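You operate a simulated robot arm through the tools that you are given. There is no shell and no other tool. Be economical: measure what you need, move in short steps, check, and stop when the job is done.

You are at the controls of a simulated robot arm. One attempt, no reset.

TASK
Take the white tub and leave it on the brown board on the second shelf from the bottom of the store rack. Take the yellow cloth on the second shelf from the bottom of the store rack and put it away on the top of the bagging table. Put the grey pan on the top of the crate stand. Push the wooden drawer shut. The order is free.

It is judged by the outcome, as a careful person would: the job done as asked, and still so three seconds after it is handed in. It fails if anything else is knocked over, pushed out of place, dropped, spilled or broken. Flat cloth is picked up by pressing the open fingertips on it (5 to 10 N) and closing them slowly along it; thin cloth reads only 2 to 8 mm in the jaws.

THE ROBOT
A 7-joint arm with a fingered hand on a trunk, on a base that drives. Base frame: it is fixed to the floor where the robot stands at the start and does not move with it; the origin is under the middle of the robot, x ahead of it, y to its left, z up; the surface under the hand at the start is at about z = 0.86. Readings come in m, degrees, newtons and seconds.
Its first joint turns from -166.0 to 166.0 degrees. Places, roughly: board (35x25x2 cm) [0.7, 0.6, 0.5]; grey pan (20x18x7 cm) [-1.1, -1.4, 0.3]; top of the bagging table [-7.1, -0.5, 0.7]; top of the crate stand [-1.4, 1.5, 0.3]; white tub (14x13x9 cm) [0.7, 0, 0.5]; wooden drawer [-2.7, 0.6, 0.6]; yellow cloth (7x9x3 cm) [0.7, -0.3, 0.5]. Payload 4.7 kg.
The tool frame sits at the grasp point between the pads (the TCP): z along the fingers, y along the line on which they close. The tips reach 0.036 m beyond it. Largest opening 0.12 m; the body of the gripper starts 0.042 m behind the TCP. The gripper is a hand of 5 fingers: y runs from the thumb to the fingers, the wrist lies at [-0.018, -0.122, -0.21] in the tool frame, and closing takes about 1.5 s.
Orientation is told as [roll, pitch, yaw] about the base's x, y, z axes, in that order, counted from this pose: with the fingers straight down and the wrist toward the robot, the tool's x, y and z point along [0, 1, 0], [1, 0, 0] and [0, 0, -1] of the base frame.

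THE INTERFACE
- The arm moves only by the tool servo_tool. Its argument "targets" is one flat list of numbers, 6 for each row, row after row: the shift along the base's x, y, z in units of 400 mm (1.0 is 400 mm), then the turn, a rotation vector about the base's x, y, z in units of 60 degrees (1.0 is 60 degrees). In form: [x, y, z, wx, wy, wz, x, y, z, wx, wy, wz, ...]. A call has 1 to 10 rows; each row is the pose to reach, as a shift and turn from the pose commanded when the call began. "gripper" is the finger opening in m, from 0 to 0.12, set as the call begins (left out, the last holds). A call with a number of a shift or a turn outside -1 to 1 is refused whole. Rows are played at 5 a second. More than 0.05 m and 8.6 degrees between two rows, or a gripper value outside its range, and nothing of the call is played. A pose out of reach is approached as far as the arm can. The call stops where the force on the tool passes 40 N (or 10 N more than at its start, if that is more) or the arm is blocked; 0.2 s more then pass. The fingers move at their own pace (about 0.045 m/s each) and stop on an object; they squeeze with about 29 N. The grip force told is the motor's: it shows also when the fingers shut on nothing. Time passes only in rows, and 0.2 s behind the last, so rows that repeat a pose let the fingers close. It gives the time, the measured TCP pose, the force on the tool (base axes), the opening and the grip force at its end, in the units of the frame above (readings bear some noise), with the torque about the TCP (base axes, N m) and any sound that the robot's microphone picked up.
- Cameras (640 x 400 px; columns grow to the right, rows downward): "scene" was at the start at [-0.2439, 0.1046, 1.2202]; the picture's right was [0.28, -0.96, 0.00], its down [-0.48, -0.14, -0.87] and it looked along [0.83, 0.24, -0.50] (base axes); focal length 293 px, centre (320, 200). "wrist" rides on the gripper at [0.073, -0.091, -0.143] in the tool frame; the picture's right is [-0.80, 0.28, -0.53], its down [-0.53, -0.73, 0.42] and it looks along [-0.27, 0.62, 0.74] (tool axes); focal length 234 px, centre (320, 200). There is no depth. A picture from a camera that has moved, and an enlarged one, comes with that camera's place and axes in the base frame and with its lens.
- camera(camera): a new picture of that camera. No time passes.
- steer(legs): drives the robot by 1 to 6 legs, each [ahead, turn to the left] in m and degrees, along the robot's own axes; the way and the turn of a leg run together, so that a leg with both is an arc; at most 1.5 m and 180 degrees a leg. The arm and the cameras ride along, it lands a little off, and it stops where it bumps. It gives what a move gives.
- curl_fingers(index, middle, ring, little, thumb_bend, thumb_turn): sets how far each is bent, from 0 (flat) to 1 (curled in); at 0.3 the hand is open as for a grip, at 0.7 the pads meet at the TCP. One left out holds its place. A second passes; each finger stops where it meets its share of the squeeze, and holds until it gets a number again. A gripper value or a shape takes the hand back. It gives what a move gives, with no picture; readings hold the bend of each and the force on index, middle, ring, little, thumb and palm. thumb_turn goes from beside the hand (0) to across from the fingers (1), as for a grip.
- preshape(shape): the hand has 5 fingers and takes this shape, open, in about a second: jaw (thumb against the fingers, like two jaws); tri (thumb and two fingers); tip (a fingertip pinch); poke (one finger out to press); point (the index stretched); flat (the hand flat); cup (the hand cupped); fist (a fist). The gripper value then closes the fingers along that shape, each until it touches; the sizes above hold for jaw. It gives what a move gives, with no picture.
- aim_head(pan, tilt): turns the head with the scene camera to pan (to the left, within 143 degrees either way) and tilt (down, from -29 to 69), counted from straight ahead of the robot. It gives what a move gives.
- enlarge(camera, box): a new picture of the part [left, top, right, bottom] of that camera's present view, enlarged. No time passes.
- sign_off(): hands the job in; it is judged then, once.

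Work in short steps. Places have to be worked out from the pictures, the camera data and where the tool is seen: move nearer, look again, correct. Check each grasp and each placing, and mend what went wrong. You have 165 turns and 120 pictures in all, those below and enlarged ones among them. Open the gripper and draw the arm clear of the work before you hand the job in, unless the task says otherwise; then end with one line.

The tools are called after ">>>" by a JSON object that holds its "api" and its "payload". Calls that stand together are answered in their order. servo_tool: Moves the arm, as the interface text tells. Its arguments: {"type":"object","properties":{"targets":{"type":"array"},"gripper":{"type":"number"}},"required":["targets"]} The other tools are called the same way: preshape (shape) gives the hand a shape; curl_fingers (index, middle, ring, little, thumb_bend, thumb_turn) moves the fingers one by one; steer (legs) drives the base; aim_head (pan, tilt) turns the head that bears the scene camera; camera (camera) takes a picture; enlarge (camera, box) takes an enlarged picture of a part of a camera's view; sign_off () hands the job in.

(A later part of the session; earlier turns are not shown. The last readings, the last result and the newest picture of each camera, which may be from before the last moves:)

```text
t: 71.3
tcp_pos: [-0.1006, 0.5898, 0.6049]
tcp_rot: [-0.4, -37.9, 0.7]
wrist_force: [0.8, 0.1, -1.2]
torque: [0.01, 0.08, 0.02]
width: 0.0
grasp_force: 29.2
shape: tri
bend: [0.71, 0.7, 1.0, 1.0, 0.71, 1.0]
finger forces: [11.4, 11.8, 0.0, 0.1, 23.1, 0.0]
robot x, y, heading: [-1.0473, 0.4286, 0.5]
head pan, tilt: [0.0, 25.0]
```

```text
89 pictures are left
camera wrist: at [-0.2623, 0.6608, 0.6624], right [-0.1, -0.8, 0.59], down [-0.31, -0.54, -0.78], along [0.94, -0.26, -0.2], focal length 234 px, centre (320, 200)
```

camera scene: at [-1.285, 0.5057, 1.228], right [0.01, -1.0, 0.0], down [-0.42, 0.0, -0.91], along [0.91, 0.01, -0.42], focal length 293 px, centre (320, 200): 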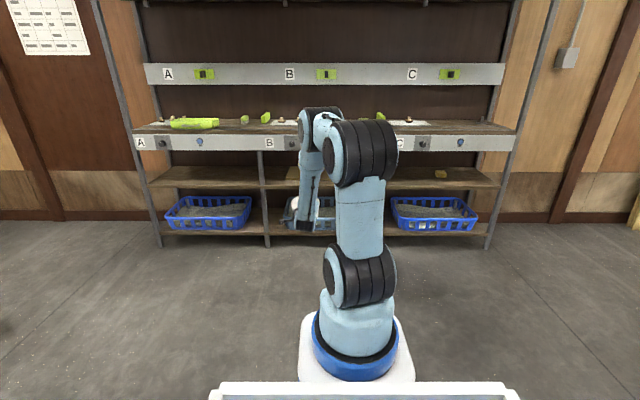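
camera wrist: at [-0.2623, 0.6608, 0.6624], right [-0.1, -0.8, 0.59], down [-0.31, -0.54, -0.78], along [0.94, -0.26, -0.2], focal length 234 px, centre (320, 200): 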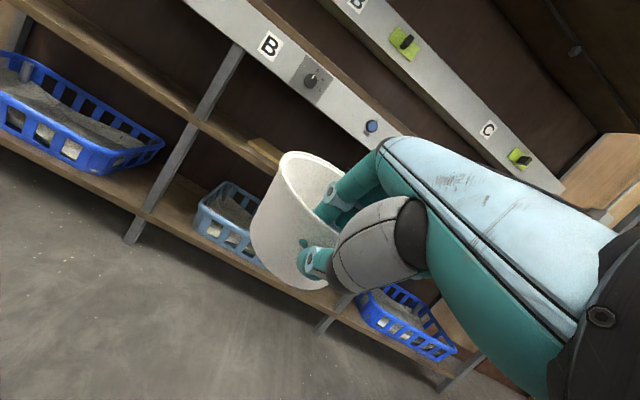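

Well aligned with the board (TCP y 0.59). I raise 1.5 cm and drive in to TCP x≈0.5 to look.

>>> {"api": "servo_tool", "payload": {"targets": [0, 0, 0.04, 0, 0, 0]}}

>>> {"api": "steer", "payload": {"legs": [[0.55, 0]]}}

>>> {"api": "camera", "payload": {"camera": "wrist"}}

>>> {"api": "camera", "payload": {"camera": "scene"}}

```text
t: 71.7
tcp_pos: [-0.1017, 0.5882, 0.6214]
tcp_rot: [-0.4, -37.9, 0.7]
wrist_force: [-0.7, 0.8, -1.2]
torque: [-0.02, 0.04, -0.01]
width: 0.0
grasp_force: 29.4
shape: tri
bend: [0.71, 0.7, 1.0, 1.0, 0.71, 1.0]
finger forces: [11.5, 11.8, 0.1, 0.0, 23.2, 0.0]
robot x, y, heading: [-1.0474, 0.4286, 0.3]
head pan, tilt: [0.0, 25.0]
```

```text
t: 74.8
tcp_pos: [0.4479, 0.5952, 0.6224]
tcp_rot: [-0.4, -38.0, 0.7]
wrist_force: [0.4, 0.0, -1.0]
torque: [-0.01, 0.06, 0.02]
width: 0.0001
grasp_force: 29.4
shape: tri
bend: [0.71, 0.7, 1.0, 1.0, 0.71, 1.0]
finger forces: [11.5, 11.8, 0.1, 0.1, 23.3, 0.0]
robot x, y, heading: [-0.4988, 0.4333, 0.5]
head pan, tilt: [0.0, 25.0]
```

```text
88 pictures are left
camera wrist: at [0.2863, 0.6667, 0.6787], right [-0.09, -0.8, 0.59], down [-0.31, -0.54, -0.78], along [0.95, -0.26, -0.2], focal length 234 px, centre (320, 200)
```

wrist: 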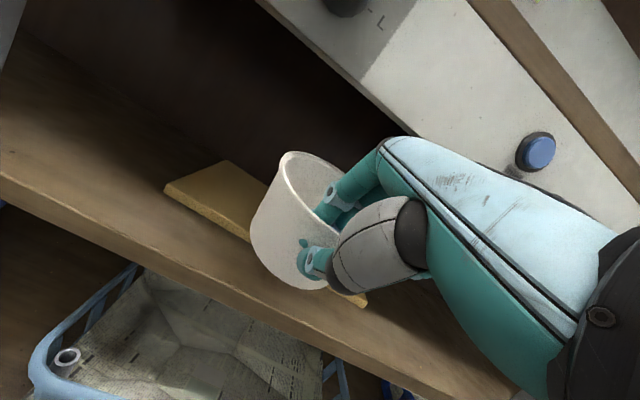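

```text
87 pictures are left
camera scene: at [-0.7359, 0.5105, 1.228], right [0.01, -1.0, 0.0], down [-0.42, 0.0, -0.91], along [0.91, 0.01, -0.42], focal length 293 px, centre (320, 200)
```

scene: 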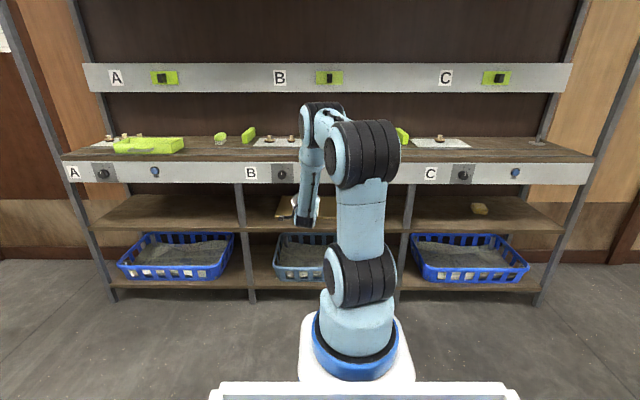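

Board front edge ≈ x 0.557, left end y ≈ 0.74, centre ≈ (0.68, 0.57). I drive 0.165 m further so the tub is over the middle.

>>> {"api": "steer", "payload": {"legs": [[0.165, 0]]}}

>>> {"api": "servo_tool", "payload": {"targets": [0, -0.02, -0.03, 0, 0, 0, 0, -0.02, -0.05, 0, 0, 0]}}

>>> {"api": "camera", "payload": {"camera": "wrist"}}

```text
t: 76.3
tcp_pos: [0.6124, 0.5966, 0.6208]
tcp_rot: [-0.4, -37.9, 0.8]
wrist_force: [0.0, 0.4, -2.3]
torque: [-0.02, 0.07, 0.03]
width: 0.0
grasp_force: 29.2
shape: tri
bend: [0.71, 0.7, 1.0, 1.0, 0.71, 1.0]
finger forces: [11.7, 11.8, 0.0, 0.1, 23.2, 0.1]
robot x, y, heading: [-0.3307, 0.4354, 0.6]
head pan, tilt: [0.0, 25.0]
```

```text
t: 76.9
tcp_pos: [0.6119, 0.5881, 0.6033]
tcp_rot: [-0.6, -37.9, 0.8]
wrist_force: [0.5, -0.5, -1.1]
torque: [0.01, 0.07, 0.01]
width: 0.0
grasp_force: 29.1
shape: tri
bend: [0.71, 0.7, 1.0, 1.0, 0.71, 1.0]
finger forces: [11.6, 11.7, 0.0, 0.0, 23.2, 0.0]
robot x, y, heading: [-0.3332, 0.4375, 0.7]
head pan, tilt: [0.0, 25.0]
```

```text
86 pictures are left
camera wrist: at [0.452, 0.6599, 0.6596], right [-0.09, -0.8, 0.59], down [-0.31, -0.54, -0.78], along [0.95, -0.26, -0.2], focal length 234 px, centre (320, 200)
```

wrist: 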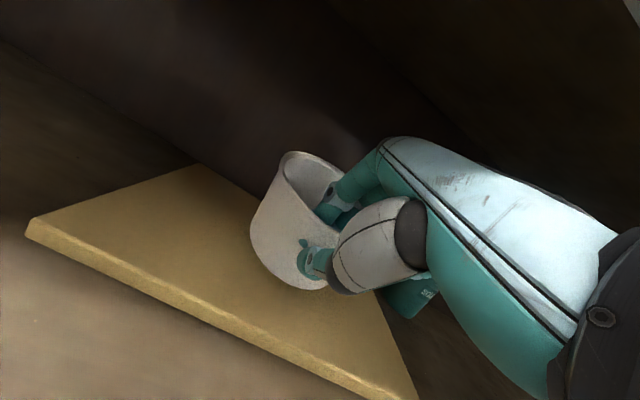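

The tub hangs over the board's middle. I lower slowly until contact.

>>> {"api": "servo_tool", "payload": {"targets": [0, 0, -0.0125, 0, 0, 0, 0, 0, -0.025, 0, 0, 0, 0, 0, -0.0375, 0, 0, 0]}}

>>> {"api": "enlarge", "payload": {"camera": "wrist", "box": [200, 130, 440, 330]}}

```text
t: 77.7
tcp_pos: [0.6123, 0.5888, 0.5873]
tcp_rot: [-0.5, -38.0, 0.8]
wrist_force: [0.4, 0.2, -1.1]
torque: [-0.03, 0.04, 0.0]
width: 0.0
grasp_force: 29.2
shape: tri
bend: [0.71, 0.7, 1.0, 1.0, 0.71, 1.0]
finger forces: [11.6, 11.8, 0.1, 0.0, 23.3, 0.0]
robot x, y, heading: [-0.3298, 0.4346, 0.4]
head pan, tilt: [0.0, 25.0]
```

```text
2.00 times, centred on (320, 230) of wrist
camera zoom: at [0.4515, 0.6602, 0.6445], right [-0.09, -0.8, 0.59], down [-0.31, -0.54, -0.78], along [0.95, -0.26, -0.2], focal length 468 px, centre (320, 140)
```

zoom: 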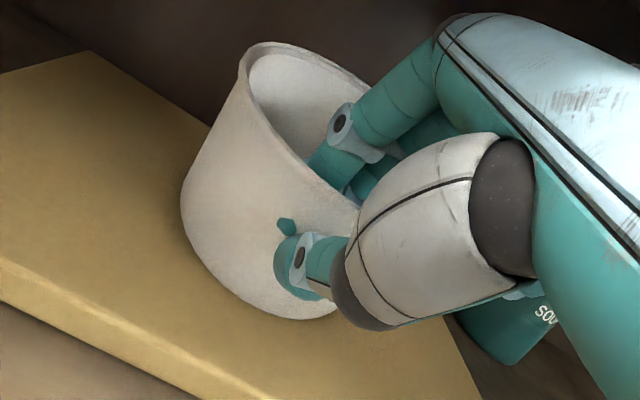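

>>> {"api": "servo_tool", "payload": {"targets": [0, 0, -0.01, 0, 0, 0, 0, 0, -0.02, 0, 0, 0]}}

```text
t: 78.3
tcp_pos: [0.6134, 0.5896, 0.5812]
tcp_rot: [-0.3, -38.2, 0.8]
wrist_force: [-8.4, 1.0, 21.2]
torque: [-0.03, -0.23, -0.02]
width: 0.0016
grasp_force: 28.8
shape: tri
bend: [0.71, 0.7, 1.0, 1.0, 0.72, 1.0]
finger forces: [16.2, 16.1, 0.0, 0.0, 29.7, 0.0]
robot x, y, heading: [-0.3331, 0.4346, 0.6]
head pan, tilt: [0.0, 25.0]
```

Contact at TCP z≈0.583 (21 N). I ease up 3 mm and open slightly.

>>> {"api": "servo_tool", "payload": {"targets": [0, 0, 0.008, 0, 0, 0]}}

>>> {"api": "servo_tool", "payload": {"targets": [0, 0, 0, 0, 0, 0, 0, 0, 0, 0, 0, 0, 0, 0, 0, 0, 0, 0], "gripper": 0.04}}

>>> {"api": "enlarge", "payload": {"camera": "wrist", "box": [200, 130, 440, 330]}}

```text
t: 78.7
tcp_pos: [0.6128, 0.5902, 0.5816]
tcp_rot: [-0.3, -37.9, 0.7]
wrist_force: [-4.0, 1.5, 11.9]
torque: [-0.03, -0.15, 0.01]
width: 0.0014
grasp_force: 29.1
shape: tri
bend: [0.71, 0.7, 1.0, 1.0, 0.72, 1.0]
finger forces: [15.0, 15.3, 0.1, 0.1, 27.7, 0.1]
robot x, y, heading: [-0.3307, 0.433, 0.7]
head pan, tilt: [0.0, 25.0]
```

```text
t: 79.5
tcp_pos: [0.6132, 0.5887, 0.5806]
tcp_rot: [-0.4, -37.8, 0.8]
wrist_force: [0.8, -0.9, -0.3]
torque: [0.0, -0.02, 0.01]
width: 0.0396
grasp_force: 0.1
shape: tri
bend: [0.74, 0.52, 0.99, 0.99, 0.74, 1.0]
finger forces: [0.0, 0.1, 0.0, 0.0, 0.0, 0.0]
robot x, y, heading: [-0.3296, 0.4413, 0.6]
head pan, tilt: [0.0, 25.0]
```

```text
2.00 times, centred on (320, 230) of wrist
camera zoom: at [0.4511, 0.6601, 0.6385], right [-0.09, -0.8, 0.59], down [-0.31, -0.54, -0.78], along [0.94, -0.26, -0.2], focal length 468 px, centre (320, 140)
```

zoom: 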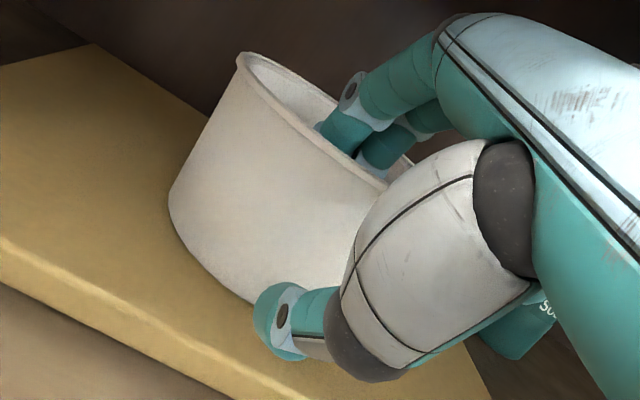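

Released and standing. I raise, open fully so the fingertips clear the rim, raise a little more, and check before backing out.

>>> {"api": "servo_tool", "payload": {"targets": [0, 0, 0.03, 0, 0, 0, 0, 0, 0.06, 0, 0, 0, 0, 0, 0.08, 0, 0, 0]}}

>>> {"api": "servo_tool", "payload": {"targets": [0, 0, 0.02, 0, 0, 0, 0, 0, 0.04, 0, 0, 0, 0, 0, 0.05, 0, 0, 0, 0, 0, 0.05, 0, 0, 0], "gripper": 0.12}}

>>> {"api": "enlarge", "payload": {"camera": "wrist", "box": [200, 130, 440, 330]}}

```text
t: 80.3
tcp_pos: [0.6127, 0.5886, 0.6134]
tcp_rot: [-0.3, -37.8, 0.7]
wrist_force: [-0.2, 0.0, -0.9]
torque: [-0.01, -0.03, 0.02]
width: 0.0396
grasp_force: 0.1
shape: tri
bend: [0.74, 0.52, 0.99, 0.99, 0.74, 1.0]
finger forces: [0.1, 0.0, 0.0, 0.0, 0.1, 0.0]
robot x, y, heading: [-0.3357, 0.4365, 0.6]
head pan, tilt: [0.0, 25.0]
```

```text
t: 81.3
tcp_pos: [0.6113, 0.5896, 0.6336]
tcp_rot: [-0.4, -37.9, 0.9]
wrist_force: [-0.4, -0.4, 0.2]
torque: [0.02, -0.02, 0.01]
width: 0.1194
grasp_force: 0.1
shape: tri
bend: [0.3, 0.3, 0.99, 0.99, 0.3, 0.98]
finger forces: [0.1, 0.0, 0.0, 0.1, 0.1, 0.0]
robot x, y, heading: [-0.3319, 0.4324, 0.9]
head pan, tilt: [0.0, 25.0]
```

```text
2.00 times, centred on (320, 230) of wrist
camera zoom: at [0.4508, 0.6596, 0.6901], right [-0.09, -0.8, 0.59], down [-0.31, -0.54, -0.78], along [0.95, -0.26, -0.2], focal length 468 px, centre (320, 140)
```

zoom: 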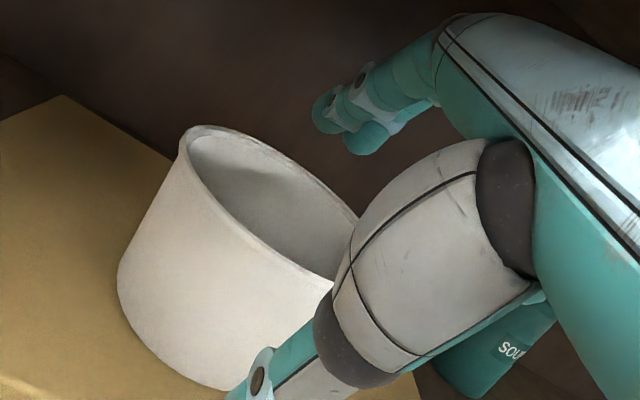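

Clear of the rim. I back straight out and look toward the right side of the room to plan the drive to the cloth and the pan.

>>> {"api": "steer", "payload": {"legs": [[-0.55, 0]]}}

>>> {"api": "aim_head", "payload": {"pan": -80, "tilt": 20}}

>>> {"api": "camera", "payload": {"camera": "scene"}}

>>> {"api": "camera", "payload": {"camera": "wrist"}}

```text
t: 84.4
tcp_pos: [0.0617, 0.579, 0.6345]
tcp_rot: [-0.4, -37.9, 0.4]
wrist_force: [-0.7, 0.8, -0.1]
torque: [0.0, -0.03, 0.02]
width: 0.1196
grasp_force: 0.0
shape: tri
bend: [0.3, 0.3, 0.99, 0.99, 0.3, 0.98]
finger forces: [0.0, 0.0, 0.0, 0.0, 0.0, 0.1]
robot x, y, heading: [-0.8848, 0.4362, 0.2]
head pan, tilt: [0.0, 25.0]
```

```text
t: 86.0
tcp_pos: [0.0606, 0.578, 0.6329]
tcp_rot: [-0.4, -37.9, 0.4]
wrist_force: [-0.3, 0.8, -0.9]
torque: [0.01, 0.03, -0.07]
width: 0.1196
grasp_force: 0.0
shape: tri
bend: [0.3, 0.3, 0.99, 0.99, 0.3, 0.98]
finger forces: [0.1, 0.1, 0.0, 0.1, 0.0, 0.0]
robot x, y, heading: [-0.8822, 0.4314, -0.0]
head pan, tilt: [-80.0, 20.0]
```

```text
82 pictures are left
camera scene: at [-1.1972, 0.4184, 1.2361], right [-0.98, -0.18, 0.0], down [-0.06, 0.34, -0.94], along [0.17, -0.92, -0.34], focal length 293 px, centre (320, 200)
```

scene: 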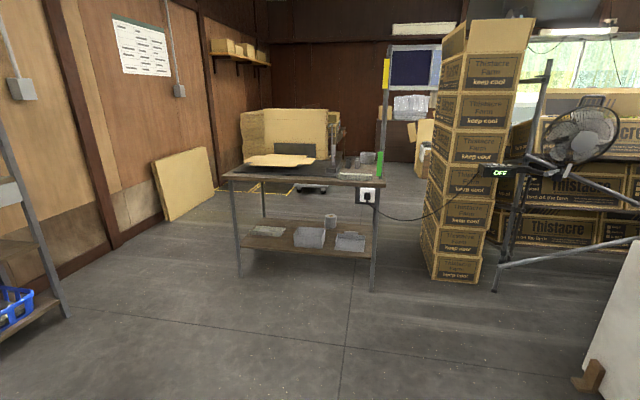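

```text
81 pictures are left
camera wrist: at [-0.0992, 0.6508, 0.69], right [-0.1, -0.8, 0.59], down [-0.32, -0.54, -0.78], along [0.94, -0.26, -0.2], focal length 234 px, centre (320, 200)
```

wrist: 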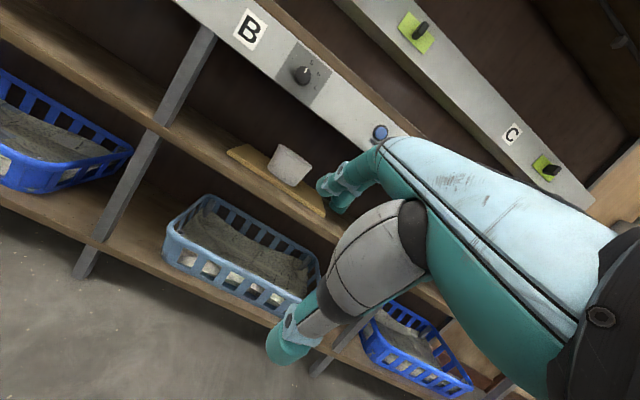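

The tub stands well on the board. The pan is the right-hand grey tray on the lower shelf of the table at y≈−1.27 (shelf z≈0.27). I do the pan next: back up, turn right 90° and look at it.

>>> {"api": "steer", "payload": {"legs": [[-0.34, 0], [0, -90]]}}

>>> {"api": "aim_head", "payload": {"pan": 0, "tilt": 30}}

>>> {"api": "camera", "payload": {"camera": "scene"}}

>>> {"api": "camera", "payload": {"camera": "wrist"}}

```text
t: 92.0
tcp_pos: [-1.077, -0.5126, 0.6321]
tcp_rot: [-0.4, -37.9, -89.6]
wrist_force: [-0.3, -0.6, -0.7]
torque: [0.0, -0.03, 0.0]
width: 0.1197
grasp_force: 0.2
shape: tri
bend: [0.3, 0.3, 0.99, 0.99, 0.3, 0.98]
finger forces: [0.1, 0.0, 0.1, 0.0, 0.0, 0.0]
robot x, y, heading: [-1.2253, 0.4346, -89.6]
head pan, tilt: [-80.0, 20.0]
```

```text
t: 93.5
tcp_pos: [-1.0773, -0.5121, 0.632]
tcp_rot: [-0.4, -37.9, -89.5]
wrist_force: [0.1, -0.4, 0.0]
torque: [-0.03, 0.01, 0.03]
width: 0.1195
grasp_force: 0.1
shape: tri
bend: [0.3, 0.3, 0.99, 0.99, 0.3, 0.98]
finger forces: [0.1, 0.0, 0.0, 0.0, 0.0, 0.0]
robot x, y, heading: [-1.2261, 0.4302, -89.9]
head pan, tilt: [0.0, 30.0]
```

```text
80 pictures are left
camera scene: at [-1.1484, 0.6705, 1.22], right [-1.0, -0.01, 0.0], down [0.0, 0.5, -0.87], along [0.0, -0.87, -0.5], focal length 293 px, centre (320, 200)
```

scene: 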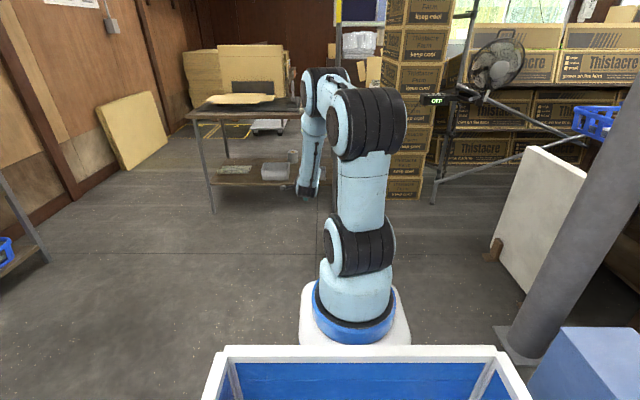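

```text
79 pictures are left
camera wrist: at [-1.005, -0.3517, 0.6901], right [-0.8, 0.1, 0.59], down [-0.54, 0.31, -0.78], along [-0.26, -0.94, -0.2], focal length 234 px, centre (320, 200)
```

wrist: 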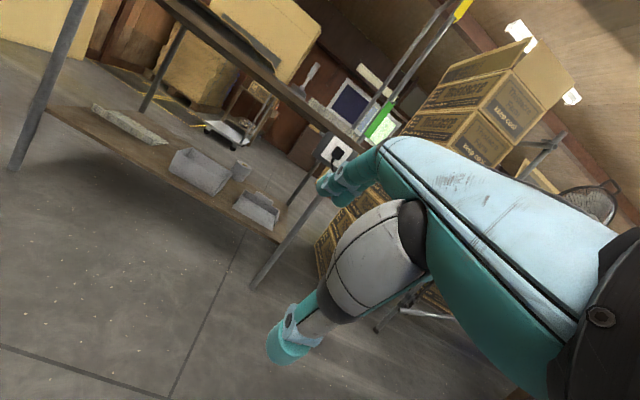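

>>> {"api": "enlarge", "payload": {"camera": "wrist", "box": [80, 80, 320, 280]}}

```text
2.00 times, centred on (200, 180) of wrist
camera zoom: at [-1.005, -0.3517, 0.6901], right [-0.8, 0.1, 0.59], down [-0.54, 0.31, -0.78], along [-0.26, -0.94, -0.2], focal length 468 px, centre (560, 240)
```

zoom: 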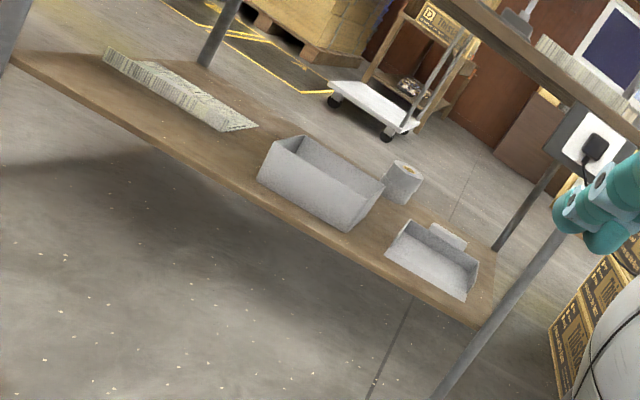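

The pan is a shallow rectangular tray with front edge at y≈−1.27, x −0.99…−1.18, shelf z≈0.265, with open space above. I bring the fingers nearly vertical and lower the hand here before approaching.

>>> {"api": "servo_tool", "payload": {"targets": [0, 0.02, -0.08, 0.06, 0, 0, 0, 0.04, -0.16, 0.12, 0, 0, 0, 0.06, -0.24, 0.18, 0, 0, 0, 0.08, -0.32, 0.24, 0, 0, 0, 0.1, -0.4, 0.3, 0, 0, 0, 0.1, -0.48, 0.36, 0, 0, 0, 0.1, -0.54, 0.42, 0, 0, 0, 0.1, -0.58, 0.46, 0, 0]}}

>>> {"api": "camera", "payload": {"camera": "wrist"}}

>>> {"api": "camera", "payload": {"camera": "scene"}}

```text
t: 95.3
tcp_pos: [-1.0759, -0.4709, 0.4008]
tcp_rot: [-0.2, -10.3, -89.6]
wrist_force: [-0.6, -0.4, 0.0]
torque: [0.03, 0.0, 0.02]
width: 0.1198
grasp_force: 0.0
shape: tri
bend: [0.3, 0.3, 0.99, 0.99, 0.3, 0.98]
finger forces: [0.0, 0.0, 0.0, 0.0, 0.1, 0.0]
robot x, y, heading: [-1.2285, 0.4321, -89.6]
head pan, tilt: [0.0, 30.0]
```

```text
77 pictures are left
camera wrist: at [-1.0046, -0.3557, 0.5256], right [-0.8, -0.19, 0.57], down [-0.54, 0.64, -0.55], along [-0.26, -0.74, -0.61], focal length 234 px, centre (320, 200)
```

wrist: 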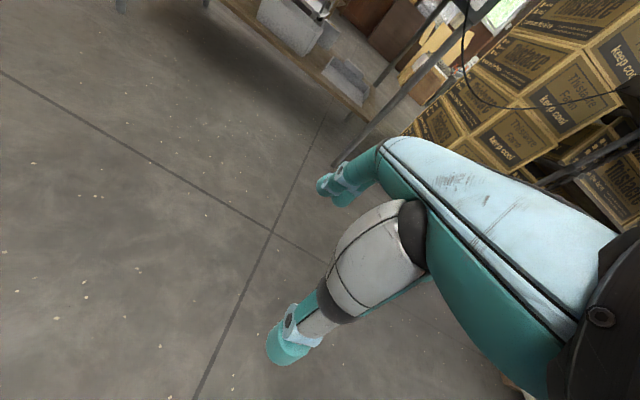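

```text
76 pictures are left
camera scene: at [-1.1483, 0.6705, 1.22], right [-1.0, -0.01, 0.0], down [0.0, 0.5, -0.87], along [0.01, -0.87, -0.5], focal length 293 px, centre (320, 200)
```

scene: 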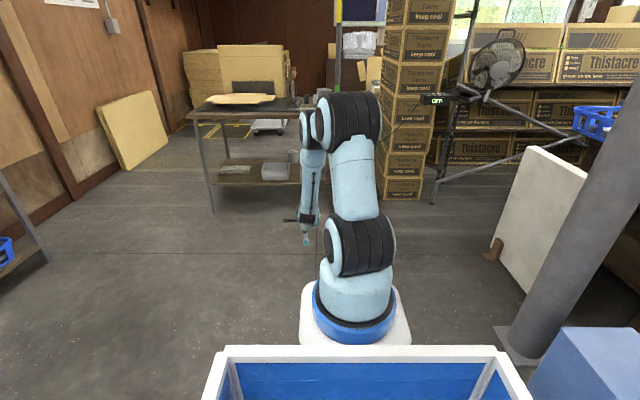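

Pose reached. I drive 0.6 m ahead and look down at the pan.

>>> {"api": "steer", "payload": {"legs": [[0.6, 0]]}}

>>> {"api": "camera", "payload": {"camera": "wrist"}}

```text
t: 98.7
tcp_pos: [-1.0723, -1.0624, 0.3999]
tcp_rot: [-0.2, -10.3, -89.6]
wrist_force: [0.0, 0.1, -0.5]
torque: [0.01, -0.02, -0.06]
width: 0.1197
grasp_force: 0.0
shape: tri
bend: [0.3, 0.3, 0.99, 0.99, 0.3, 0.98]
finger forces: [0.0, 0.0, 0.1, 0.0, 0.0, 0.0]
robot x, y, heading: [-1.2198, -0.1532, -89.4]
head pan, tilt: [0.0, 30.0]
```

```text
75 pictures are left
camera wrist: at [-1.0012, -0.9454, 0.5256], right [-0.8, -0.19, 0.57], down [-0.54, 0.64, -0.55], along [-0.26, -0.74, -0.61], focal length 234 px, centre (320, 200)
```

wrist: 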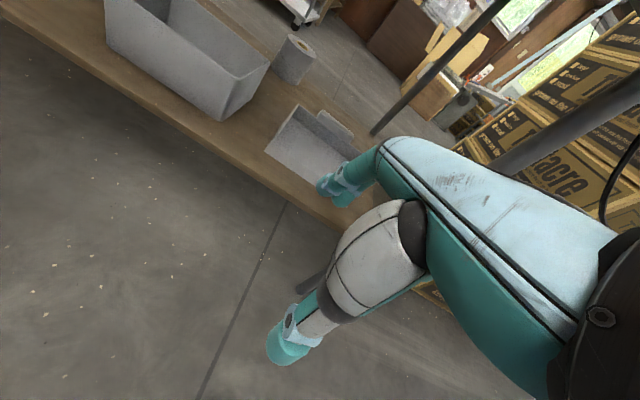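

>>> {"api": "enlarge", "payload": {"camera": "wrist", "box": [220, 60, 420, 230]}}

```text
2.35 times, centred on (320, 145) of wrist
camera zoom: at [-1.0012, -0.9454, 0.5256], right [-0.8, -0.19, 0.57], down [-0.54, 0.64, -0.55], along [-0.26, -0.74, -0.61], focal length 551 px, centre (320, 329)
```

zoom: 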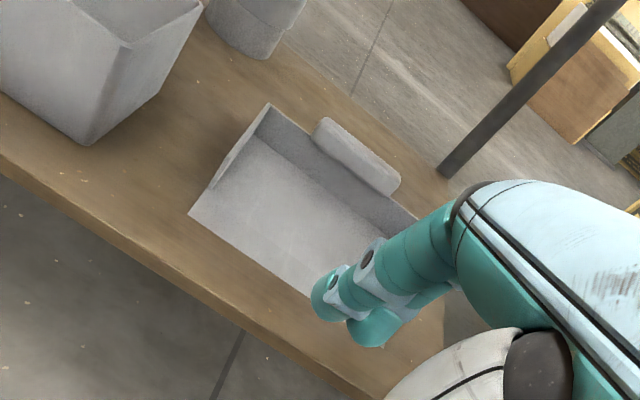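

It's a dustpan with an open front; its bar handle is at the back, about x −1.03…−1.11, y≈−1.43, top z≈0.335. I switch to jaw, shift 2 cm left so the four fingers span the handle, raise slightly and drive over it.

>>> {"api": "preshape", "payload": {"shape": "jaw"}}

>>> {"api": "servo_tool", "payload": {"targets": [0.025, 0, 0.03, 0, 0, 0, 0.05, 0, 0.05, 0, 0, 0]}}

>>> {"api": "steer", "payload": {"legs": [[0.26, 0]]}}

>>> {"api": "camera", "payload": {"camera": "wrist"}}

```text
t: 99.6
tcp_pos: [-1.0725, -1.0611, 0.4001]
tcp_rot: [-0.1, -10.3, -89.6]
wrist_force: [1.2, 0.5, -0.2]
torque: [0.02, -0.03, -0.05]
width: 0.1197
grasp_force: 0.2
shape: jaw
bend: [0.3, 0.3, 0.3, 0.3, 0.3, 0.98]
finger forces: [0.1, 0.0, 0.0, 0.1, 0.1, 0.0]
robot x, y, heading: [-1.2251, -0.1594, -89.6]
head pan, tilt: [0.0, 30.0]
```

```text
t: 100.2
tcp_pos: [-1.0537, -1.0606, 0.4221]
tcp_rot: [0.0, -10.3, -89.6]
wrist_force: [0.7, -0.3, 0.1]
torque: [0.02, 0.0, -0.02]
width: 0.1199
grasp_force: 0.1
shape: jaw
bend: [0.3, 0.3, 0.3, 0.3, 0.3, 0.98]
finger forces: [0.0, 0.1, 0.1, 0.0, 0.0, 0.0]
robot x, y, heading: [-1.2258, -0.159, -89.6]
head pan, tilt: [0.0, 30.0]
```

```text
t: 102.1
tcp_pos: [-1.0471, -1.3262, 0.421]
tcp_rot: [-0.1, -10.3, -89.3]
wrist_force: [-0.4, 0.4, -0.8]
torque: [0.0, 0.01, 0.02]
width: 0.1197
grasp_force: 0.1
shape: jaw
bend: [0.3, 0.3, 0.3, 0.3, 0.3, 0.98]
finger forces: [0.1, 0.0, 0.0, 0.1, 0.0, 0.1]
robot x, y, heading: [-1.2206, -0.4238, -89.3]
head pan, tilt: [0.0, 30.0]
```

```text
73 pictures are left
camera wrist: at [-0.976, -1.2106, 0.5467], right [-0.8, -0.19, 0.57], down [-0.54, 0.64, -0.55], along [-0.26, -0.75, -0.61], focal length 234 px, centre (320, 200)
```

wrist: 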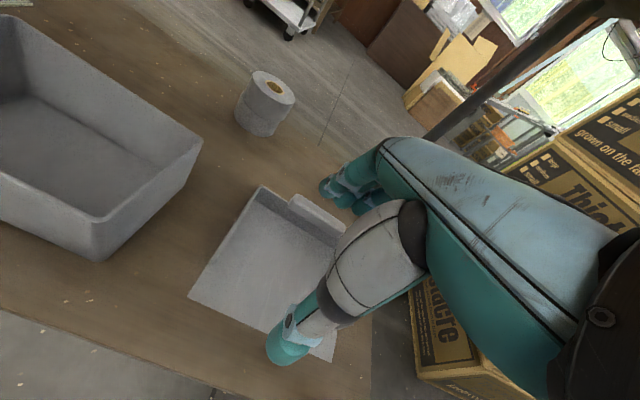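

Triangulating both views puts the handle at y≈−1.478, top z≈0.31, shelf z≈0.25. To keep the forearm clear of the tabletop edge, I pitch the hand to −28° and then drive in over the handle.

>>> {"api": "servo_tool", "payload": {"targets": [0, 0, 0, -0.1, 0, 0, 0, 0, 0, -0.2, 0, 0, 0, 0, 0, -0.3, 0, 0], "gripper": 0.08}}

>>> {"api": "steer", "payload": {"legs": [[0.13, 0]]}}

>>> {"api": "camera", "payload": {"camera": "wrist"}}

>>> {"api": "camera", "payload": {"camera": "scene"}}

```text
t: 102.9
tcp_pos: [-1.0482, -1.3275, 0.4221]
tcp_rot: [-0.3, -28.4, -89.3]
wrist_force: [-0.4, 0.8, 0.9]
torque: [0.02, 0.01, -0.02]
width: 0.0803
grasp_force: 0.1
shape: jaw
bend: [0.27, 0.38, 0.36, 0.35, 0.62, 0.99]
finger forces: [0.1, 0.0, 0.0, 0.0, 0.0, 0.1]
robot x, y, heading: [-1.2207, -0.4261, -89.3]
head pan, tilt: [0.0, 30.0]
```

```text
t: 104.0
tcp_pos: [-1.0428, -1.4101, 0.4151]
tcp_rot: [-0.7, -27.6, -88.8]
wrist_force: [-0.9, -0.2, 0.3]
torque: [0.03, -0.01, -0.01]
width: 0.0799
grasp_force: 0.1
shape: jaw
bend: [0.27, 0.39, 0.36, 0.35, 0.62, 1.0]
finger forces: [0.0, 0.1, 0.0, 0.0, 0.1, 0.1]
robot x, y, heading: [-1.2211, -0.5194, -89.3]
head pan, tilt: [0.0, 30.0]
stopped in leg 1: the robot was blocked; the commanded pose is now the measured one
```

```text
72 pictures are left
camera wrist: at [-0.9728, -1.2617, 0.4996], right [-0.8, -0.02, 0.6], down [-0.55, 0.44, -0.71], along [-0.25, -0.9, -0.36], focal length 234 px, centre (320, 200)
```

wrist: 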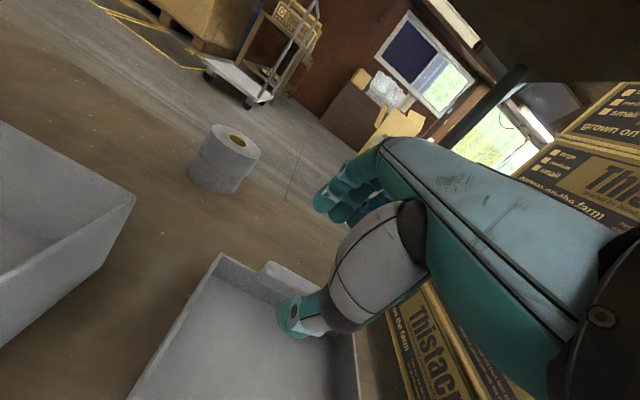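

```text
71 pictures are left
camera scene: at [-1.1437, -0.2768, 1.22], right [-1.0, -0.01, 0.0], down [-0.01, 0.5, -0.87], along [0.01, -0.87, -0.5], focal length 293 px, centre (320, 200)
```

scene: 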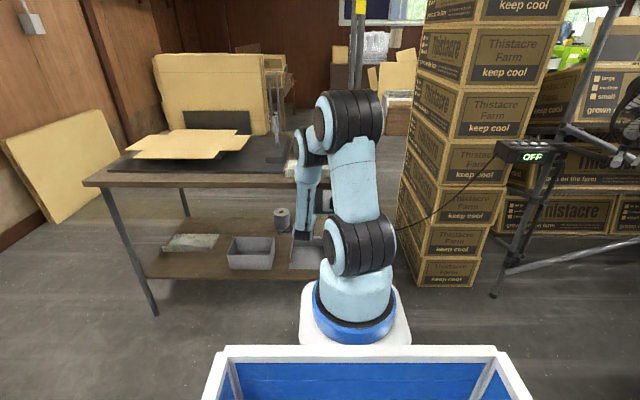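

The forearm touched the tabletop edge. I back off 0.2 m and try a more stretched, flatter pose (pitch −38°) so that the forearm stays clear.

>>> {"api": "steer", "payload": {"legs": [[-0.2, 0]]}}

>>> {"api": "servo_tool", "payload": {"targets": [0, -0.06, 0, -0.05, 0, 0, 0, -0.12, 0, -0.1, 0, 0, 0, -0.18, -0.01, -0.15, 0, 0, 0, -0.24, -0.02, -0.17, 0, 0, 0, -0.28, -0.03, -0.17, 0, 0]}}

>>> {"api": "camera", "payload": {"camera": "scene"}}

```text
t: 105.7
tcp_pos: [-1.0455, -1.2054, 0.4146]
tcp_rot: [-0.6, -27.6, -88.7]
wrist_force: [0.0, 0.2, 0.3]
torque: [0.01, -0.02, -0.01]
width: 0.0801
grasp_force: 0.1
shape: jaw
bend: [0.27, 0.39, 0.36, 0.35, 0.62, 1.0]
finger forces: [0.1, 0.0, 0.1, 0.1, 0.1, 0.0]
robot x, y, heading: [-1.2224, -0.3107, -89.2]
head pan, tilt: [0.0, 30.0]
```

```text
t: 106.8
tcp_pos: [-1.0459, -1.3179, 0.4023]
tcp_rot: [-0.9, -37.8, -88.5]
wrist_force: [0.3, 0.3, -0.2]
torque: [0.02, -0.04, 0.04]
width: 0.0799
grasp_force: 0.0
shape: jaw
bend: [0.27, 0.39, 0.36, 0.35, 0.62, 1.0]
finger forces: [0.1, 0.0, 0.1, 0.1, 0.0, 0.0]
robot x, y, heading: [-1.2179, -0.3117, -89.3]
head pan, tilt: [0.0, 30.0]
```

```text
70 pictures are left
camera scene: at [-1.1468, -0.0716, 1.22], right [-1.0, -0.01, 0.0], down [-0.01, 0.5, -0.87], along [0.01, -0.87, -0.5], focal length 293 px, centre (320, 200)
```

scene: 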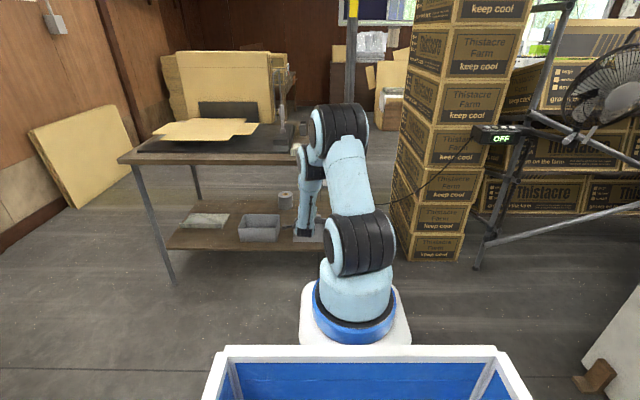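

The stretch works without limits so far. I go further: another 7 cm out, pitch −48°, slightly lower.

>>> {"api": "servo_tool", "payload": {"targets": [0, -0.04, -0.02, -0.06, 0, 0, 0, -0.09, -0.04, -0.12, 0, 0, 0, -0.14, -0.05, -0.17, 0, 0, 0, -0.18, -0.06, -0.17, 0, 0]}}

>>> {"api": "camera", "payload": {"camera": "wrist"}}

>>> {"api": "camera", "payload": {"camera": "scene"}}

```text
t: 107.8
tcp_pos: [-1.0446, -1.3909, 0.3786]
tcp_rot: [-1.3, -48.0, -88.2]
wrist_force: [-0.6, 0.5, -0.3]
torque: [-0.02, 0.02, 0.01]
width: 0.0802
grasp_force: 0.0
shape: jaw
bend: [0.27, 0.39, 0.36, 0.35, 0.62, 1.0]
finger forces: [0.0, 0.0, 0.1, 0.1, 0.0, 0.0]
robot x, y, heading: [-1.2247, -0.3117, -89.2]
head pan, tilt: [0.0, 30.0]
```

```text
69 pictures are left
camera wrist: at [-0.9739, -1.2216, 0.4057], right [-0.8, 0.19, 0.57], down [-0.55, 0.17, -0.82], along [-0.25, -0.97, -0.03], focal length 234 px, centre (320, 200)
```

wrist: 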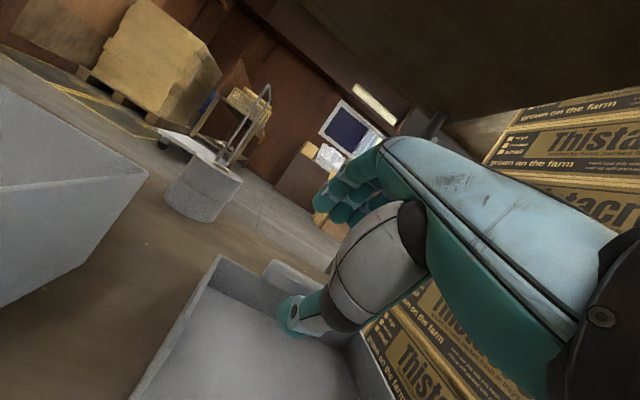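

```text
68 pictures are left
camera scene: at [-1.1468, -0.0716, 1.22], right [-1.0, -0.01, 0.0], down [-0.01, 0.5, -0.87], along [0.01, -0.87, -0.5], focal length 293 px, centre (320, 200)
```

scene: 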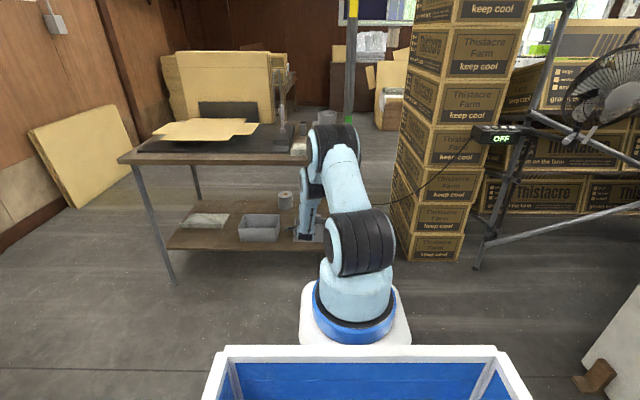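

The elbow is now much lower. I rotate the pitch back up to about −28° at this stretch (keeping TCP) for a better closing line on the handle.

>>> {"api": "servo_tool", "payload": {"targets": [0, 0, 0.01, 0.09, 0, 0, 0, 0, 0.03, 0.18, 0, 0, 0, 0, 0.04, 0.26, 0, 0, 0, 0, 0.04, 0.34, 0, 0]}}

>>> {"api": "camera", "payload": {"camera": "wrist"}}

>>> {"api": "camera", "payload": {"camera": "scene"}}

```text
t: 108.8
tcp_pos: [-1.0468, -1.3899, 0.3954]
tcp_rot: [-0.7, -27.4, -88.5]
wrist_force: [-0.4, -0.2, -0.2]
torque: [-0.03, -0.01, 0.0]
width: 0.0798
grasp_force: 0.1
shape: jaw
bend: [0.27, 0.39, 0.36, 0.35, 0.62, 1.0]
finger forces: [0.0, 0.0, 0.1, 0.0, 0.1, 0.0]
robot x, y, heading: [-1.22, -0.3106, -89.2]
head pan, tilt: [0.0, 30.0]
```

```text
67 pictures are left
camera wrist: at [-0.9756, -1.2414, 0.4796], right [-0.8, -0.02, 0.6], down [-0.55, 0.44, -0.71], along [-0.25, -0.9, -0.36], focal length 234 px, centre (320, 200)
```

wrist: 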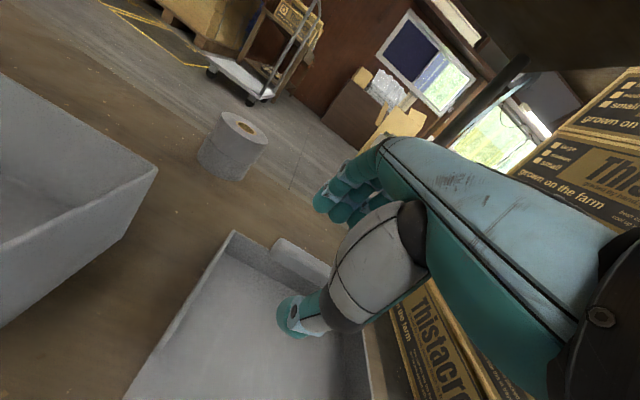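

```text
66 pictures are left
camera scene: at [-1.1468, -0.0717, 1.22], right [-1.0, -0.01, 0.0], down [-0.01, 0.5, -0.87], along [0.01, -0.87, -0.5], focal length 293 px, centre (320, 200)
```

scene: 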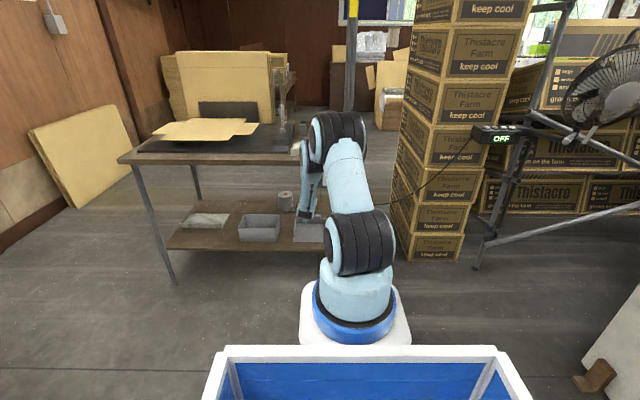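

Good pose. I drive 6.5 cm to straddle the handle, narrow the opening to 6 cm, and lower halfway to check.

>>> {"api": "steer", "payload": {"legs": [[0.065, 0]]}}

>>> {"api": "servo_tool", "payload": {"targets": [0, 0, -0.04, 0, 0, 0, 0, 0, -0.08, 0, 0, 0, 0, 0, -0.12, 0, 0, 0], "gripper": 0.065}}

>>> {"api": "camera", "payload": {"camera": "wrist"}}

```text
t: 109.8
tcp_pos: [-1.0338, -1.4484, 0.3907]
tcp_rot: [-1.0, -27.2, -88.0]
wrist_force: [-0.3, 0.2, 0.1]
torque: [-0.02, 0.0, -0.02]
width: 0.0802
grasp_force: 0.0
shape: jaw
bend: [0.27, 0.38, 0.36, 0.35, 0.62, 1.0]
finger forces: [0.0, 0.0, 0.0, 0.0, 0.1, 0.1]
robot x, y, heading: [-1.2185, -0.3762, -88.2]
head pan, tilt: [0.0, 30.0]
```

```text
t: 110.6
tcp_pos: [-1.043, -1.4452, 0.3391]
tcp_rot: [-0.7, -26.8, -88.3]
wrist_force: [-0.7, 0.5, 0.3]
torque: [0.01, 0.01, -0.02]
width: 0.0653
grasp_force: 0.1
shape: jaw
bend: [0.74, 0.43, 0.4, 0.4, 0.68, 1.0]
finger forces: [0.0, 0.0, 0.0, 0.0, 0.0, 0.0]
robot x, y, heading: [-1.2219, -0.3777, -88.4]
head pan, tilt: [0.0, 30.0]
```

```text
65 pictures are left
camera wrist: at [-0.9724, -1.2975, 0.4253], right [-0.8, -0.03, 0.6], down [-0.55, 0.45, -0.7], along [-0.25, -0.89, -0.37], focal length 234 px, centre (320, 200)
```

wrist: 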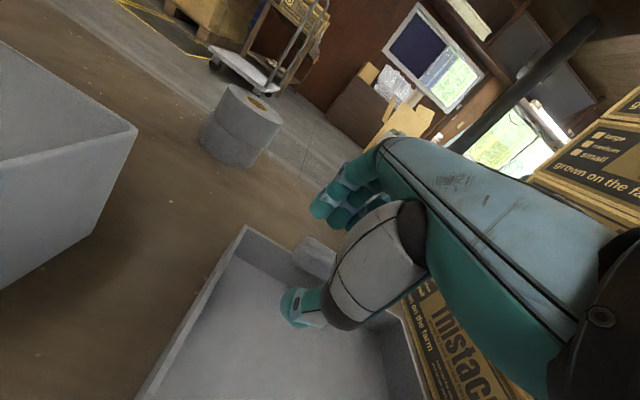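

Thumb is inside the pan in front of the handle; fingers need ~1.5 cm more depth. I move forward with the arm and lower to grip height.

>>> {"api": "servo_tool", "payload": {"targets": [-0.01, -0.04, 0, 0, 0, 0, -0.02, -0.045, -0.03, 0, 0, 0, -0.02, -0.045, -0.055, 0, 0, 0, -0.02, -0.045, -0.078, 0, 0, 0]}}

>>> {"api": "enlarge", "payload": {"camera": "wrist", "box": [220, 160, 420, 330]}}

```text
t: 111.6
tcp_pos: [-1.0355, -1.4673, 0.3149]
tcp_rot: [-0.8, -27.5, -87.3]
wrist_force: [0.2, 1.2, -0.5]
torque: [-0.03, -0.02, 0.02]
width: 0.0656
grasp_force: 0.0
shape: jaw
bend: [0.74, 0.43, 0.4, 0.4, 0.68, 1.0]
finger forces: [0.0, 0.0, 0.0, 0.0, 0.0, 0.0]
robot x, y, heading: [-1.222, -0.3734, -87.6]
head pan, tilt: [0.0, 30.0]
```

```text
2.35 times, centred on (320, 245) of wrist
camera zoom: at [-0.9681, -1.3171, 0.4009], right [-0.8, -0.04, 0.6], down [-0.56, 0.43, -0.71], along [-0.24, -0.9, -0.36], focal length 551 px, centre (320, 94)
```

zoom: 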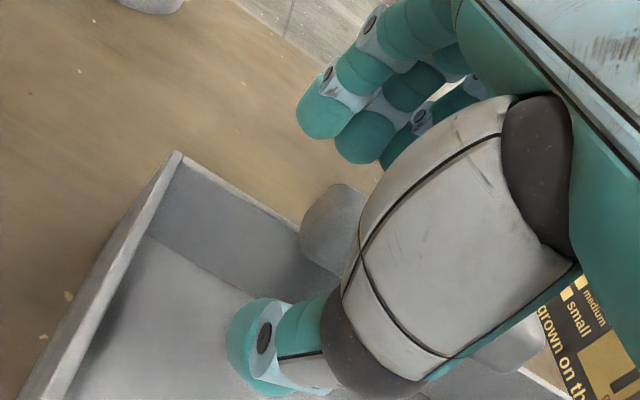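

I lower another 8 mm and close on the handle.

>>> {"api": "servo_tool", "payload": {"targets": [0, 0, -0.02, 0, 0, 0, 0, 0, -0.02, 0, 0, 0]}}

>>> {"api": "servo_tool", "payload": {"targets": [0, 0, 0, 0, 0, 0, 0, 0, 0, 0, 0, 0, 0, 0, 0, 0, 0, 0, 0, 0, 0, 0, 0, 0, 0, 0, 0, 0, 0, 0, 0, 0, 0, 0, 0, 0], "gripper": 0}}

>>> {"api": "enlarge", "payload": {"camera": "wrist", "box": [200, 140, 440, 340]}}

```text
t: 112.2
tcp_pos: [-1.0401, -1.4659, 0.3059]
tcp_rot: [-0.7, -27.3, -87.8]
wrist_force: [1.8, 1.9, 9.0]
torque: [0.25, -0.07, 0.0]
width: 0.0628
grasp_force: 0.1
shape: jaw
bend: [0.74, 0.43, 0.4, 0.4, 0.71, 1.0]
finger forces: [0.0, 0.0, 0.0, 0.1, 7.9, 0.0]
robot x, y, heading: [-1.2186, -0.3748, -88.2]
head pan, tilt: [0.0, 30.0]
```

```text
t: 113.6
tcp_pos: [-1.0418, -1.4654, 0.3043]
tcp_rot: [-0.7, -27.2, -87.8]
wrist_force: [0.9, -1.8, 4.9]
torque: [0.83, 0.03, -0.04]
width: 0.0133
grasp_force: 28.5
shape: jaw
bend: [0.7, 0.7, 0.7, 0.7, 0.77, 1.0]
finger forces: [20.5, 3.6, 1.2, 0.1, 24.0, 0.0]
robot x, y, heading: [-1.2194, -0.3762, -88.0]
head pan, tilt: [0.0, 30.0]
```

```text
2.00 times, centred on (320, 240) of wrist
camera zoom: at [-0.9724, -1.3162, 0.3897], right [-0.8, -0.03, 0.6], down [-0.55, 0.44, -0.71], along [-0.24, -0.9, -0.37], focal length 468 px, centre (320, 120)
```

zoom: 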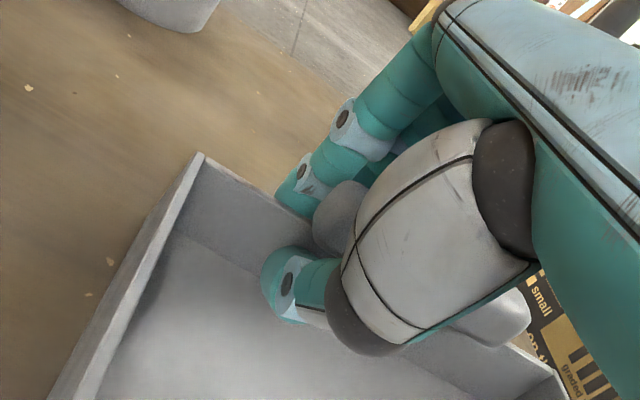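

The handle is gripped (13 mm, index and thumb ~20–24 N). I lift 3 cm to test.

>>> {"api": "servo_tool", "payload": {"targets": [0, 0, 0.03, 0, 0, 0, 0, 0, 0.06, 0, 0, 0, 0, 0, 0.08, 0, 0, 0]}}

>>> {"api": "camera", "payload": {"camera": "wrist"}}

```text
t: 114.6
tcp_pos: [-1.0421, -1.4487, 0.3147]
tcp_rot: [-1.0, -25.4, -87.6]
wrist_force: [0.4, 0.0, 1.6]
torque: [0.33, 0.06, 0.05]
width: 0.0133
grasp_force: 28.8
shape: jaw
bend: [0.7, 0.7, 0.7, 0.7, 0.78, 1.0]
finger forces: [14.2, 4.2, 1.5, 0.6, 20.6, 0.0]
robot x, y, heading: [-1.2172, -0.3704, -87.7]
head pan, tilt: [0.0, 30.0]
stopped in row 3: the arm was blocked; the commanded pose is now the measured one
```

```text
62 pictures are left
camera wrist: at [-0.9735, -1.3019, 0.4039], right [-0.79, -0.06, 0.61], down [-0.56, 0.46, -0.69], along [-0.24, -0.89, -0.4], focal length 234 px, centre (320, 200)
```

wrist: 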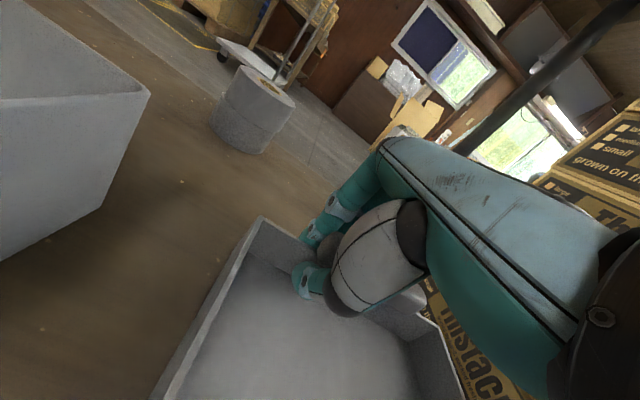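

The forearm is against the tabletop edge, so lifting straight is blocked. I back the robot 8 cm (pan just skimming the shelf) and then lift.

>>> {"api": "steer", "payload": {"legs": [[-0.1, 0]]}}

>>> {"api": "servo_tool", "payload": {"targets": [0, 0.02, 0.03, 0, 0, 0, 0, 0.04, 0.06, 0, 0, 0, 0, 0.05, 0.09, 0, 0, 0, 0, 0.06, 0.12, 0, 0, 0]}}

>>> {"api": "camera", "payload": {"camera": "wrist"}}

>>> {"api": "camera", "payload": {"camera": "scene"}}

```text
t: 115.8
tcp_pos: [-1.0435, -1.3518, 0.3162]
tcp_rot: [-0.9, -25.6, -87.5]
wrist_force: [-0.1, -0.4, 0.7]
torque: [0.15, 0.1, 0.04]
width: 0.0124
grasp_force: 28.6
shape: jaw
bend: [0.7, 0.7, 0.7, 0.7, 0.78, 1.0]
finger forces: [12.4, 5.1, 0.9, 0.6, 20.5, 0.0]
robot x, y, heading: [-1.219, -0.2769, -88.1]
head pan, tilt: [0.0, 30.0]
```

```text
t: 116.8
tcp_pos: [-1.0429, -1.3279, 0.3635]
tcp_rot: [-0.9, -25.7, -87.4]
wrist_force: [-0.1, 0.5, -0.9]
torque: [-0.05, -0.08, -0.04]
width: 0.0128
grasp_force: 28.6
shape: jaw
bend: [0.7, 0.7, 0.7, 0.7, 0.78, 1.0]
finger forces: [11.6, 5.7, 0.4, 0.0, 21.7, 0.1]
robot x, y, heading: [-1.222, -0.278, -88.0]
head pan, tilt: [0.0, 30.0]
```

```text
61 pictures are left
camera wrist: at [-0.9749, -1.1812, 0.4531], right [-0.79, -0.05, 0.61], down [-0.56, 0.46, -0.69], along [-0.24, -0.89, -0.39], focal length 234 px, centre (320, 200)
```

wrist: 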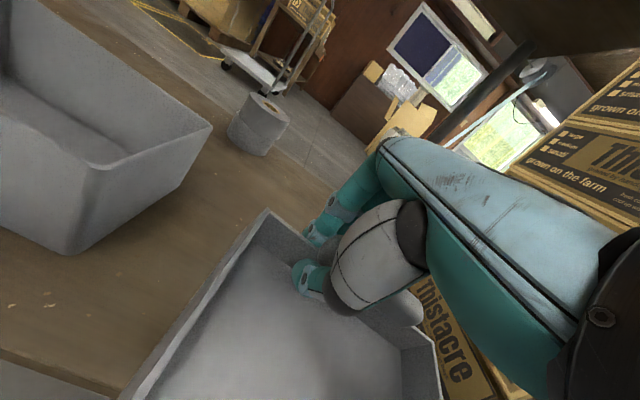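

```text
60 pictures are left
camera scene: at [-1.1516, -0.0357, 1.22], right [-1.0, -0.04, 0.0], down [-0.02, 0.5, -0.87], along [0.03, -0.87, -0.5], focal length 293 px, centre (320, 200)
```

scene: 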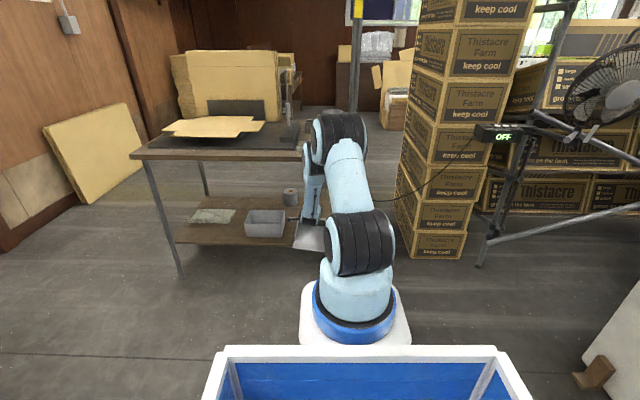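

The pan is up and level. I back away, raise it, then turn left toward the crate stand (top spans x −1.78…−1.10, y 1.21…1.75, z≈0.3).

>>> {"api": "steer", "payload": {"legs": [[-0.45, 0]]}}

>>> {"api": "servo_tool", "payload": {"targets": [0, 0, 0.08, 0, 0, 0, 0, 0, 0.16, 0, 0, 0, 0, 0, 0.24, 0, 0, 0, 0, 0, 0.32, 0, 0, 0, 0, 0, 0.38, 0, 0, 0]}}

>>> {"api": "camera", "payload": {"camera": "wrist"}}

```text
t: 119.5
tcp_pos: [-1.0524, -0.8686, 0.3642]
tcp_rot: [-0.9, -25.6, -87.0]
wrist_force: [-0.5, -0.2, -1.2]
torque: [-0.08, -0.07, -0.01]
width: 0.0126
grasp_force: 29.2
shape: jaw
bend: [0.7, 0.7, 0.7, 0.7, 0.78, 1.0]
finger forces: [11.9, 5.6, 0.5, 0.1, 21.6, 0.0]
robot x, y, heading: [-1.2384, 0.1806, -87.4]
head pan, tilt: [0.0, 30.0]
```

```text
t: 120.7
tcp_pos: [-1.0519, -0.8666, 0.5162]
tcp_rot: [-1.0, -25.7, -87.0]
wrist_force: [-0.4, 0.4, -1.3]
torque: [-0.1, -0.05, 0.03]
width: 0.0127
grasp_force: 29.2
shape: jaw
bend: [0.7, 0.7, 0.7, 0.7, 0.78, 1.0]
finger forces: [11.9, 5.6, 0.5, 0.1, 21.6, 0.0]
robot x, y, heading: [-1.2414, 0.1855, -87.6]
head pan, tilt: [0.0, 30.0]
```

```text
59 pictures are left
camera wrist: at [-0.9852, -0.7197, 0.6047], right [-0.79, -0.06, 0.61], down [-0.56, 0.45, -0.69], along [-0.23, -0.89, -0.39], focal length 234 px, centre (320, 200)
```

wrist: 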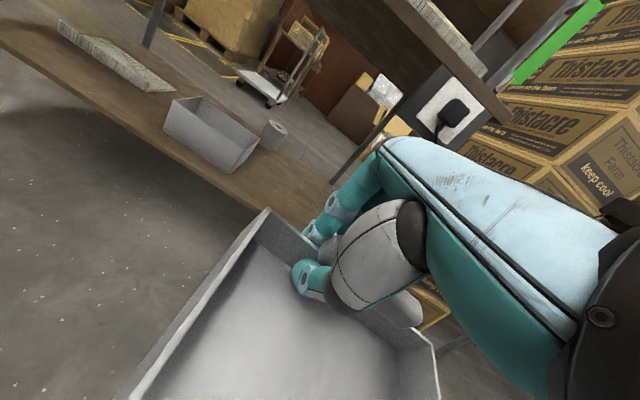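

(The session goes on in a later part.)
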